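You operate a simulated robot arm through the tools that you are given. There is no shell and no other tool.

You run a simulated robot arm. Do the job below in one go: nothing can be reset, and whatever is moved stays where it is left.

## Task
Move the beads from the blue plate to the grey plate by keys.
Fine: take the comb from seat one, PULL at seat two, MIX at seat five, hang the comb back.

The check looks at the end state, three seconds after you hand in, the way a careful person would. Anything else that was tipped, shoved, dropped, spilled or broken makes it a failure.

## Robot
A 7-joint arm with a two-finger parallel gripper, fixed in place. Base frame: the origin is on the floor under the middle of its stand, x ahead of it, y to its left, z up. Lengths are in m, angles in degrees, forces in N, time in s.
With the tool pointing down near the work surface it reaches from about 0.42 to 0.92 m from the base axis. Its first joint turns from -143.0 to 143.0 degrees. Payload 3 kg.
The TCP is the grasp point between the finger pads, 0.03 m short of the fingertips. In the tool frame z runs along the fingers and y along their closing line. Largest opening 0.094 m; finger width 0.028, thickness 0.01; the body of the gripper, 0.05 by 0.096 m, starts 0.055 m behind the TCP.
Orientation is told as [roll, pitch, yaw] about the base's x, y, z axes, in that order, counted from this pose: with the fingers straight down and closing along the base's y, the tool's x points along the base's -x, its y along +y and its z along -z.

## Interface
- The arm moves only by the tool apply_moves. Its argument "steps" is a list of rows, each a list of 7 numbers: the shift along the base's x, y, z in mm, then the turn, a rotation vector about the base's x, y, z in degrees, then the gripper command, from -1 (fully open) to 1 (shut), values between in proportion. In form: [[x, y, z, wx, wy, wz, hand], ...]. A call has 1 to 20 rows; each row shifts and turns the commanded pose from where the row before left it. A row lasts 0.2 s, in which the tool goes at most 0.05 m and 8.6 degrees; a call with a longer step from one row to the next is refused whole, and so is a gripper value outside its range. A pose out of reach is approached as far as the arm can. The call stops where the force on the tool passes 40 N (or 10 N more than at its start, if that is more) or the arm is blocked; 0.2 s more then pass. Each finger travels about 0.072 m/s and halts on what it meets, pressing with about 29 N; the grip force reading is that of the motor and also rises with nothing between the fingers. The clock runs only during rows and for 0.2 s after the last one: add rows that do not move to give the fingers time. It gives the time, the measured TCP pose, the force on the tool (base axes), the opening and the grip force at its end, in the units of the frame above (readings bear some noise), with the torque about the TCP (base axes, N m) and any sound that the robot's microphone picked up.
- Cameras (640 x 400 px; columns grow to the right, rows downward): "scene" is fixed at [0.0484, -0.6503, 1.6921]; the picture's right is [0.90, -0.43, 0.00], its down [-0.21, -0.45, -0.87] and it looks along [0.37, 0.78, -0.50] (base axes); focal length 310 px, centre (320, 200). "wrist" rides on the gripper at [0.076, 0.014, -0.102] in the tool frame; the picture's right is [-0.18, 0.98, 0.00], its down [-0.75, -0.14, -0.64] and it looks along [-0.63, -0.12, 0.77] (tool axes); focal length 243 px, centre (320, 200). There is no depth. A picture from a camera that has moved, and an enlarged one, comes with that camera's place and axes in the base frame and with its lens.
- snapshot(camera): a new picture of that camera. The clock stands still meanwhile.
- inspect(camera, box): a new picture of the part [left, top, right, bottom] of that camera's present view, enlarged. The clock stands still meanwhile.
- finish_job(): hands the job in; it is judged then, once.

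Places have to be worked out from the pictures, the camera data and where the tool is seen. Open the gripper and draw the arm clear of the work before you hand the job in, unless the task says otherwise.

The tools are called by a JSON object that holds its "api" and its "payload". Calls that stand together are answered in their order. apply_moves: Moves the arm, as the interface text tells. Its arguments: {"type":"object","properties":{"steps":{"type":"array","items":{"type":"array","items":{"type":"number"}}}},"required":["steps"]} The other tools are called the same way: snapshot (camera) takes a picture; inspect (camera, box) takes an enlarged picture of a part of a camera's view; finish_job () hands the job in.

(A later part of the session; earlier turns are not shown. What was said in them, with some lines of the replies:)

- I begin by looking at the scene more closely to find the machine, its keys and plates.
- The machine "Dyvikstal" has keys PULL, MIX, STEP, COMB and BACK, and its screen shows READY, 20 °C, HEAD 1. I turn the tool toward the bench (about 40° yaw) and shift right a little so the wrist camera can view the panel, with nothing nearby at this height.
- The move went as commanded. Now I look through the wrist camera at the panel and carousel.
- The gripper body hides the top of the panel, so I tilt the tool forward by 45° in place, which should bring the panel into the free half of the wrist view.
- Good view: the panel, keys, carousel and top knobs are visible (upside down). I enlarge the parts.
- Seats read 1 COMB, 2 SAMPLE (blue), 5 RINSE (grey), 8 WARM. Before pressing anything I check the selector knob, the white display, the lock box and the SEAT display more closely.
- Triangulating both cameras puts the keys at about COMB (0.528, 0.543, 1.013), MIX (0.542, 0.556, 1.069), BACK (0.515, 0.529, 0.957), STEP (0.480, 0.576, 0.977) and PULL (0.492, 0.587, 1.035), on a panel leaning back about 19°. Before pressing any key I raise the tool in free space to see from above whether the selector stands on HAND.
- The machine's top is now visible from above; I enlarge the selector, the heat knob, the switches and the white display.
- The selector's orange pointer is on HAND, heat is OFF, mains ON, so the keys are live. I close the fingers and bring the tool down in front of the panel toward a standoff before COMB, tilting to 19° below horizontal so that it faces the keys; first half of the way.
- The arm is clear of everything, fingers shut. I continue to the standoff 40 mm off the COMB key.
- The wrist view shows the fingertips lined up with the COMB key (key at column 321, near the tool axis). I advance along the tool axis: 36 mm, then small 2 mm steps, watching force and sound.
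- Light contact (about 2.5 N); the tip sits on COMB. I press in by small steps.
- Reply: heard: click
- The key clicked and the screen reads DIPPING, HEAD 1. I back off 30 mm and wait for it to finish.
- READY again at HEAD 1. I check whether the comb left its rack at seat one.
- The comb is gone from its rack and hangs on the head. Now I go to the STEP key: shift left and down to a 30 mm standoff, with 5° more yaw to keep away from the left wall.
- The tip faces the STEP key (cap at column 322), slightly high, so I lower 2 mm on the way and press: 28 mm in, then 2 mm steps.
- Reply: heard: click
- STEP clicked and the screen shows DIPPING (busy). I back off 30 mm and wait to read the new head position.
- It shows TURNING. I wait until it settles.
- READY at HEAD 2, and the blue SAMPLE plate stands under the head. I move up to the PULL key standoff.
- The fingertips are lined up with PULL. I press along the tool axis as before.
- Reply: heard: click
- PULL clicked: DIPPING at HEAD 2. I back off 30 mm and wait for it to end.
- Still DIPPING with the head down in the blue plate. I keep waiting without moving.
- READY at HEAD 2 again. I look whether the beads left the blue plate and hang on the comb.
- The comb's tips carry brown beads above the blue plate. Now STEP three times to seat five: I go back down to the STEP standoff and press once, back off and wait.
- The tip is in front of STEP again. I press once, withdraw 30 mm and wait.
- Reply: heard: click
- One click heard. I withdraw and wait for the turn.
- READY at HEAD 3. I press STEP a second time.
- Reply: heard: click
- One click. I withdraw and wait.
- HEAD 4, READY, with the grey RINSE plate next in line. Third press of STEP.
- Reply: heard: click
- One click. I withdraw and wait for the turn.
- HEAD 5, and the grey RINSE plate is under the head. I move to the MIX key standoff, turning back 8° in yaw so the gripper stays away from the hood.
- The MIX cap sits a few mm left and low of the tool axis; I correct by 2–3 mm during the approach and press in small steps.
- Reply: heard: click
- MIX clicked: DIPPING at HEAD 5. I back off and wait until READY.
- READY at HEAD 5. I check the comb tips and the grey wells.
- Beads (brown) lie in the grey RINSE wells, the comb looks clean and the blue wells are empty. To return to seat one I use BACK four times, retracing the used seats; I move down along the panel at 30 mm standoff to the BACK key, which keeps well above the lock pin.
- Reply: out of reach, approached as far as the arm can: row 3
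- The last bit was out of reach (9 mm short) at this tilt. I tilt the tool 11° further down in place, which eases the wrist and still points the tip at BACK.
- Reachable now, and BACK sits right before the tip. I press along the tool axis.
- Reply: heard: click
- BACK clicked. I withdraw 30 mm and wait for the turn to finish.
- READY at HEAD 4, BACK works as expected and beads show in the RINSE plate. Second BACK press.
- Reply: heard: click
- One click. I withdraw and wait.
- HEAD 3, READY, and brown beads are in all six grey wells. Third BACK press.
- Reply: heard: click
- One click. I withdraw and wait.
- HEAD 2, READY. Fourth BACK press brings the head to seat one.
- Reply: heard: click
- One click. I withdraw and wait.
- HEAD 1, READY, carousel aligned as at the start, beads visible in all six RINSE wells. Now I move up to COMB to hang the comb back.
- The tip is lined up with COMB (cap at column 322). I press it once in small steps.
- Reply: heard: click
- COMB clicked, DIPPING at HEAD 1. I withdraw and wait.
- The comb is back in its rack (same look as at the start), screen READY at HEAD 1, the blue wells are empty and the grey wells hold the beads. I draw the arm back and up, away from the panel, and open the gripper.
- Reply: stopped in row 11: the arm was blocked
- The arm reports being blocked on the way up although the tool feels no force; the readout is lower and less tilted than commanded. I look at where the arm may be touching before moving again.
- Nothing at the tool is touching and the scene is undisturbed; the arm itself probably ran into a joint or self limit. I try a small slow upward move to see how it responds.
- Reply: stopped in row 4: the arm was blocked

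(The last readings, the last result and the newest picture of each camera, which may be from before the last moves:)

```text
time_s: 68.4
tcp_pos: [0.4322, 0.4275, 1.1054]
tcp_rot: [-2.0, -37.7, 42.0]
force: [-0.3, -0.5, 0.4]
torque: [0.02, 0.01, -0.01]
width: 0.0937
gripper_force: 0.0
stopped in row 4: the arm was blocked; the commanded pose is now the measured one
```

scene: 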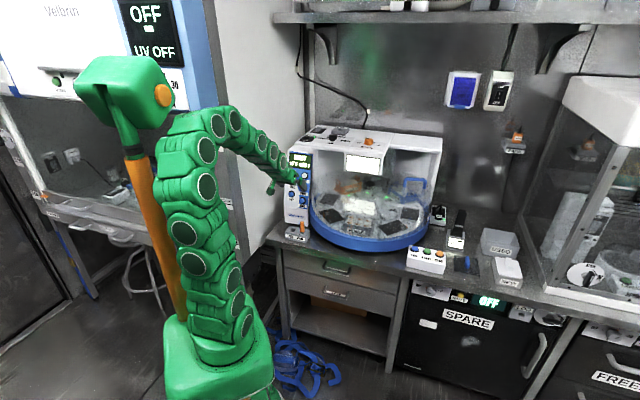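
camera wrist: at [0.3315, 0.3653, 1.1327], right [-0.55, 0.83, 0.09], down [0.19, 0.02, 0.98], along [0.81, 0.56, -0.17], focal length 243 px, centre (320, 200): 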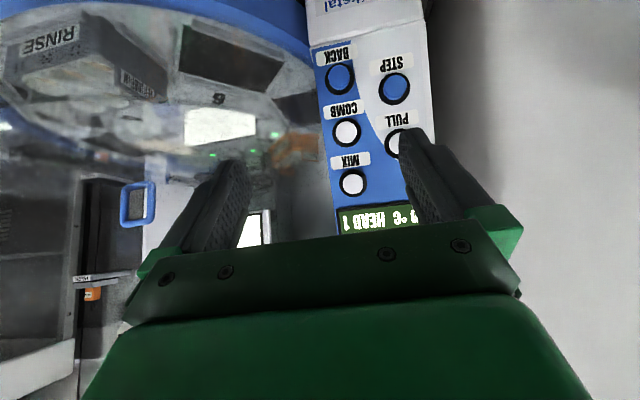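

Still blocked upstream of the wrist, with no force at the tool. I zoom in around the elbow, the orange post and the cabinet edge to find the contact.

{"api": "inspect", "payload": {"camera": "scene", "box": [140, 80, 260, 170]}}

{"api": "inspect", "payload": {"camera": "scene", "box": [200, 90, 310, 220]}}

{"api": "inspect", "payload": {"camera": "scene", "box": [140, 150, 260, 340]}}

```text
4.44 times, centred on (200, 125) of scene
camera zoom: at [0.0484, -0.6503, 1.6921], right [0.9, -0.43, 0.0], down [-0.21, -0.45, -0.87], along [0.37, 0.78, -0.5], focal length 1377 px, centre (853, 533)
```

zoom: 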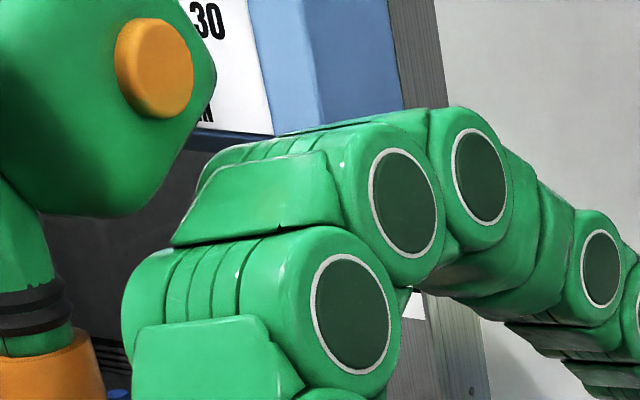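

```text
3.08 times, centred on (255, 155) of scene
camera zoom: at [0.0484, -0.6503, 1.6921], right [0.9, -0.43, 0.0], down [-0.21, -0.45, -0.87], along [0.37, 0.78, -0.5], focal length 953 px, centre (520, 338)
```

zoom: 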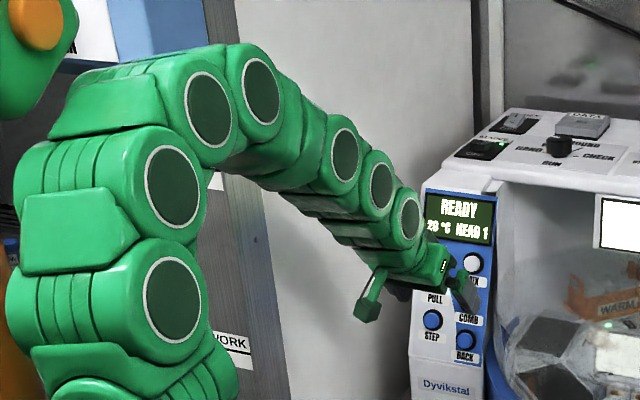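

```text
2.11 times, centred on (200, 245) of scene
camera zoom: at [0.0484, -0.6503, 1.6921], right [0.9, -0.43, 0.0], down [-0.21, -0.45, -0.87], along [0.37, 0.78, -0.5], focal length 652 px, centre (573, 105)
```

zoom: 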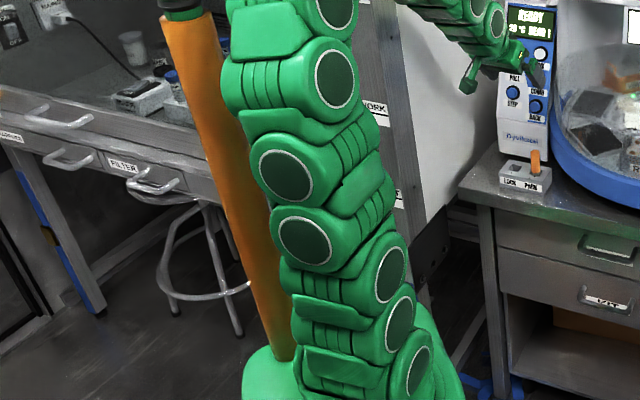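

I see no touching object near the gripper; possibly the folded elbow meets something when rising. I try a small straight withdrawal away from the machine instead, keeping height.

{"api": "apply_moves", "payload": {"steps": [[-7, -7, 0, 0, 0, 0, -1], [-7, -7, 0, 0, 0, 0, -1], [-7, -7, 0, 0, 0, 0, -1], [0, 0, 0, 0, 0, 0, -1]]}}

```text
time_s: 69.6
tcp_pos: [0.4149, 0.4046, 1.0779]
tcp_rot: [-1.6, -34.8, 41.0]
force: [-0.9, 0.1, 0.5]
torque: [0.0, 0.0, -0.01]
width: 0.0939
gripper_force: 0.1
stopped in row 4: the arm was blocked; the commanded pose is now the measured one
```

The tool drooped and its pitch changed while going back, so the upper arm is being held from leaning back. I take a fresh scene picture to compare the upper arm with the orange post.

{"api": "snapshot", "payload": {"camera": "scene"}}

{"api": "inspect", "payload": {"camera": "scene", "box": [70, 40, 270, 240]}}

{"api": "snapshot", "payload": {"camera": "wrist"}}

```text
taken
```

scene: 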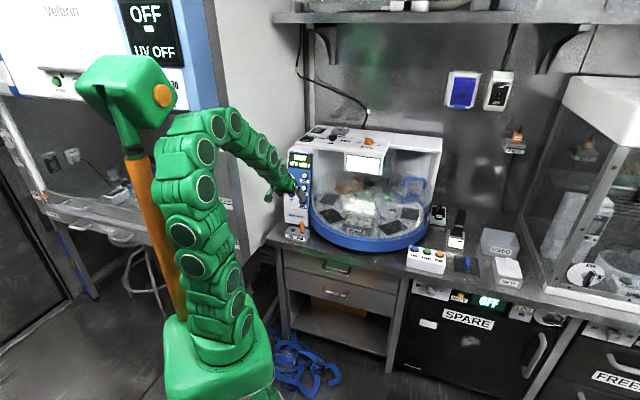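

```text
2.00 times, centred on (170, 140) of scene
camera zoom: at [0.0484, -0.6503, 1.6921], right [0.9, -0.43, 0.0], down [-0.21, -0.45, -0.87], along [0.37, 0.78, -0.5], focal length 620 px, centre (620, 320)
```

zoom: 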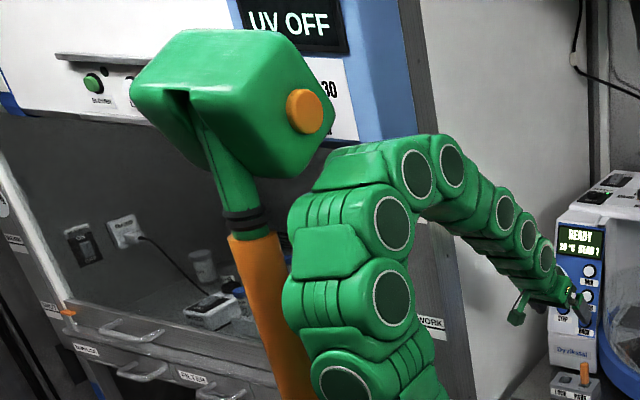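

```text
taken
camera wrist: at [0.3129, 0.338, 1.1186], right [-0.52, 0.85, 0.08], down [0.27, 0.07, 0.96], along [0.81, 0.52, -0.27], focal length 243 px, centre (320, 200)
```

wrist: 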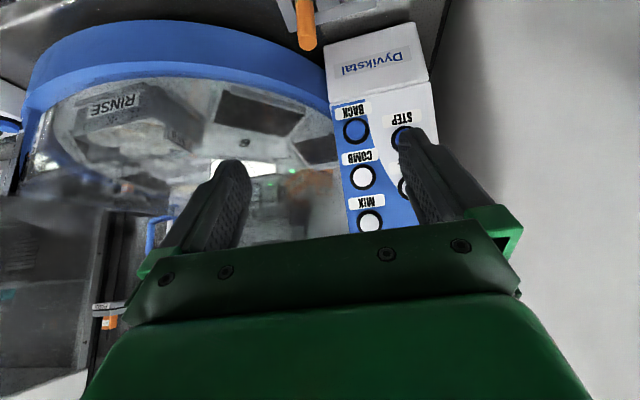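

The upper arm's elbow seems to be touching the robot's own head box/orange post when it leans back. I swing the arm to the right about the base axis (away from the post), at constant height and well in front of the hood.

{"api": "apply_moves", "payload": {"steps": [[20.6, -22.3, 0, 0, 0, -3, -1], [19.4, -23.3, 0, 0, 0, -3, -1], [0, 0, 0, 0, 0, 0, -1]]}}

{"api": "snapshot", "payload": {"camera": "scene"}}

```text
time_s: 70.4
tcp_pos: [0.4535, 0.3607, 1.0853]
tcp_rot: [-1.1, -35.5, 34.9]
force: [0.3, 0.6, -0.2]
torque: [0.01, 0.01, 0.0]
width: 0.094
gripper_force: 0.0
```

```text
taken
```

scene: 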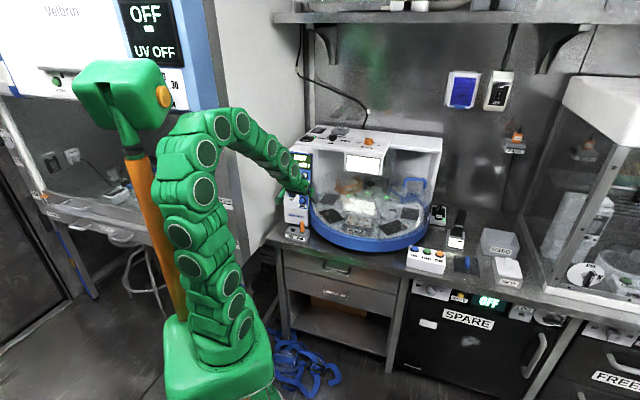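

That was free. I swing a further 9° to the right and then raise carefully.

{"api": "apply_moves", "payload": {"steps": [[18.2, -24.3, 0, 0, 0, -3, -1], [16.9, -25.2, 0, 0, 0, -3, -1], [15.5, -26.1, 0, 0, 0, -3, -1], [0, 0, 0, 0, 0, 0, -1]]}}

{"api": "snapshot", "payload": {"camera": "scene"}}

```text
time_s: 71.4
tcp_pos: [0.5058, 0.2833, 1.0834]
tcp_rot: [-1.1, -35.4, 26.0]
force: [0.2, 0.4, 0.0]
torque: [-0.01, 0.03, 0.0]
width: 0.094
gripper_force: 0.1
```

```text
taken
```

scene: 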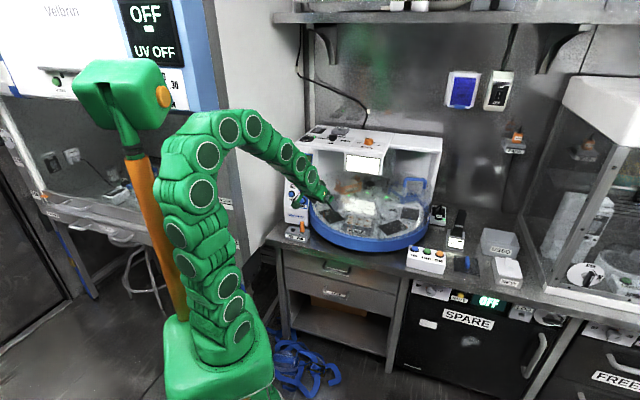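

Free again. Now I raise slowly with a slight pull-back.

{"api": "apply_moves", "payload": {"steps": [[-5, -3, 15, 0, 0, 0, -1], [-5, -3, 15, 0, 0, 0, -1], [-5, -3, 15, 0, 0, 0, -1], [-5, -3, 15, 0, 0, 0, -1], [0, 0, 0, 0, 0, 0, -1]]}}

```text
time_s: 72.6
tcp_pos: [0.4854, 0.2722, 1.1433]
tcp_rot: [-1.4, -35.3, 26.0]
force: [-0.1, 0.1, -0.7]
torque: [-0.01, 0.02, -0.01]
width: 0.094
gripper_force: 0.1
```

The rise works now. I continue up and back in moderate steps.

{"api": "apply_moves", "payload": {"steps": [[-8, -5, 20, 0, 0, 0, -1], [-8, -5, 20, 0, 0, 0, -1], [-8, -5, 20, 0, 0, 0, -1], [-8, -5, 20, 0, 0, 0, -1], [-8, -5, 20, 0, 0, 0, -1], [0, 0, 0, 0, 0, 0, -1]]}}

{"api": "snapshot", "payload": {"camera": "scene"}}

{"api": "inspect", "payload": {"camera": "scene", "box": [270, 110, 460, 260]}}

{"api": "inspect", "payload": {"camera": "scene", "box": [335, 165, 425, 220]}}

```text
time_s: 74.0
tcp_pos: [0.4461, 0.2469, 1.2438]
tcp_rot: [-1.3, -35.5, 26.1]
force: [0.4, -0.3, -0.1]
torque: [0.0, 0.0, 0.02]
width: 0.094
gripper_force: 0.1
```

```text
taken
```

scene: 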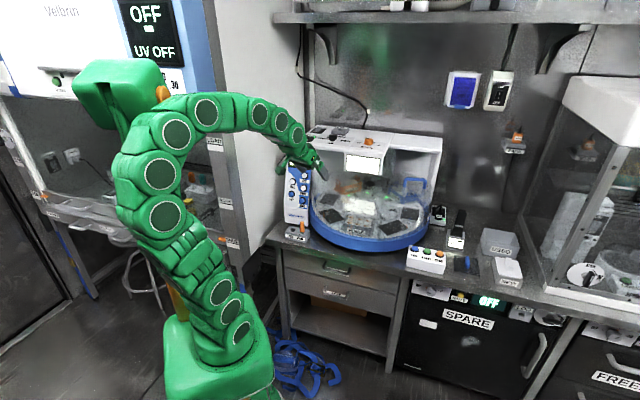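

```text
2.67 times, centred on (365, 185) of scene
camera zoom: at [0.0484, -0.6503, 1.6921], right [0.9, -0.43, 0.0], down [-0.21, -0.45, -0.87], along [0.37, 0.78, -0.5], focal length 826 px, centre (200, 240)
```

zoom: 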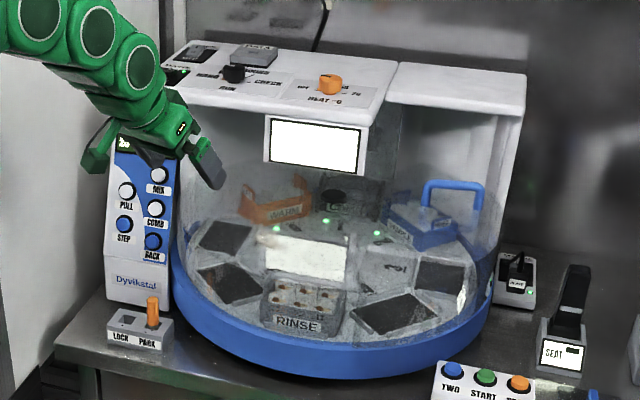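

```text
7.11 times, centred on (380, 192) of scene
camera zoom: at [0.0484, -0.6503, 1.6921], right [0.9, -0.43, 0.0], down [-0.21, -0.45, -0.87], along [0.37, 0.78, -0.5], focal length 2203 px, centre (-107, 253)
```

zoom: 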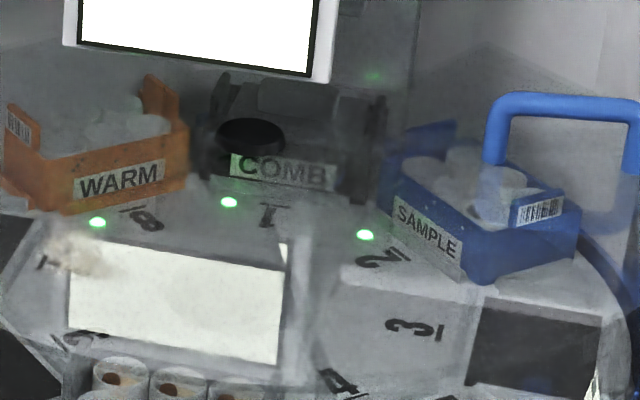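

The arm is clear with the gripper open. The comb is racked at seat one, the blue wells are empty, the grey RINSE wells hold the beads, and nothing else on the bench has moved. I hand the job in.

{"api": "finish_job", "payload": {}}

```text
The job is handed in.
```

The beads are now in all six wells of the grey RINSE plate at seat five, and the blue SAMPLE wells look empty. I handed the job in; no check result came back.

- **Keys used:** I pressed COMB at seat one, STEP once, PULL at seat two, STEP three times, MIX at seat five, BACK four times, then COMB again at seat one. Each press gave one click, and the screen showed READY at the expected seat before I went on.
- **End state:** The comb is back in its rack at seat one. The screen read READY, HEAD 1 when I last had a clear view of it. The gripper is open and the arm is drawn back from the machine.
- **Problem on the way out:** The arm was blocked three times while withdrawing, with no force at the tool. I think its elbow was touching the robot's own post or head box, but I could not confirm what it met. Swinging right about the base freed it, and the last pictures show nothing else on the bench moved.
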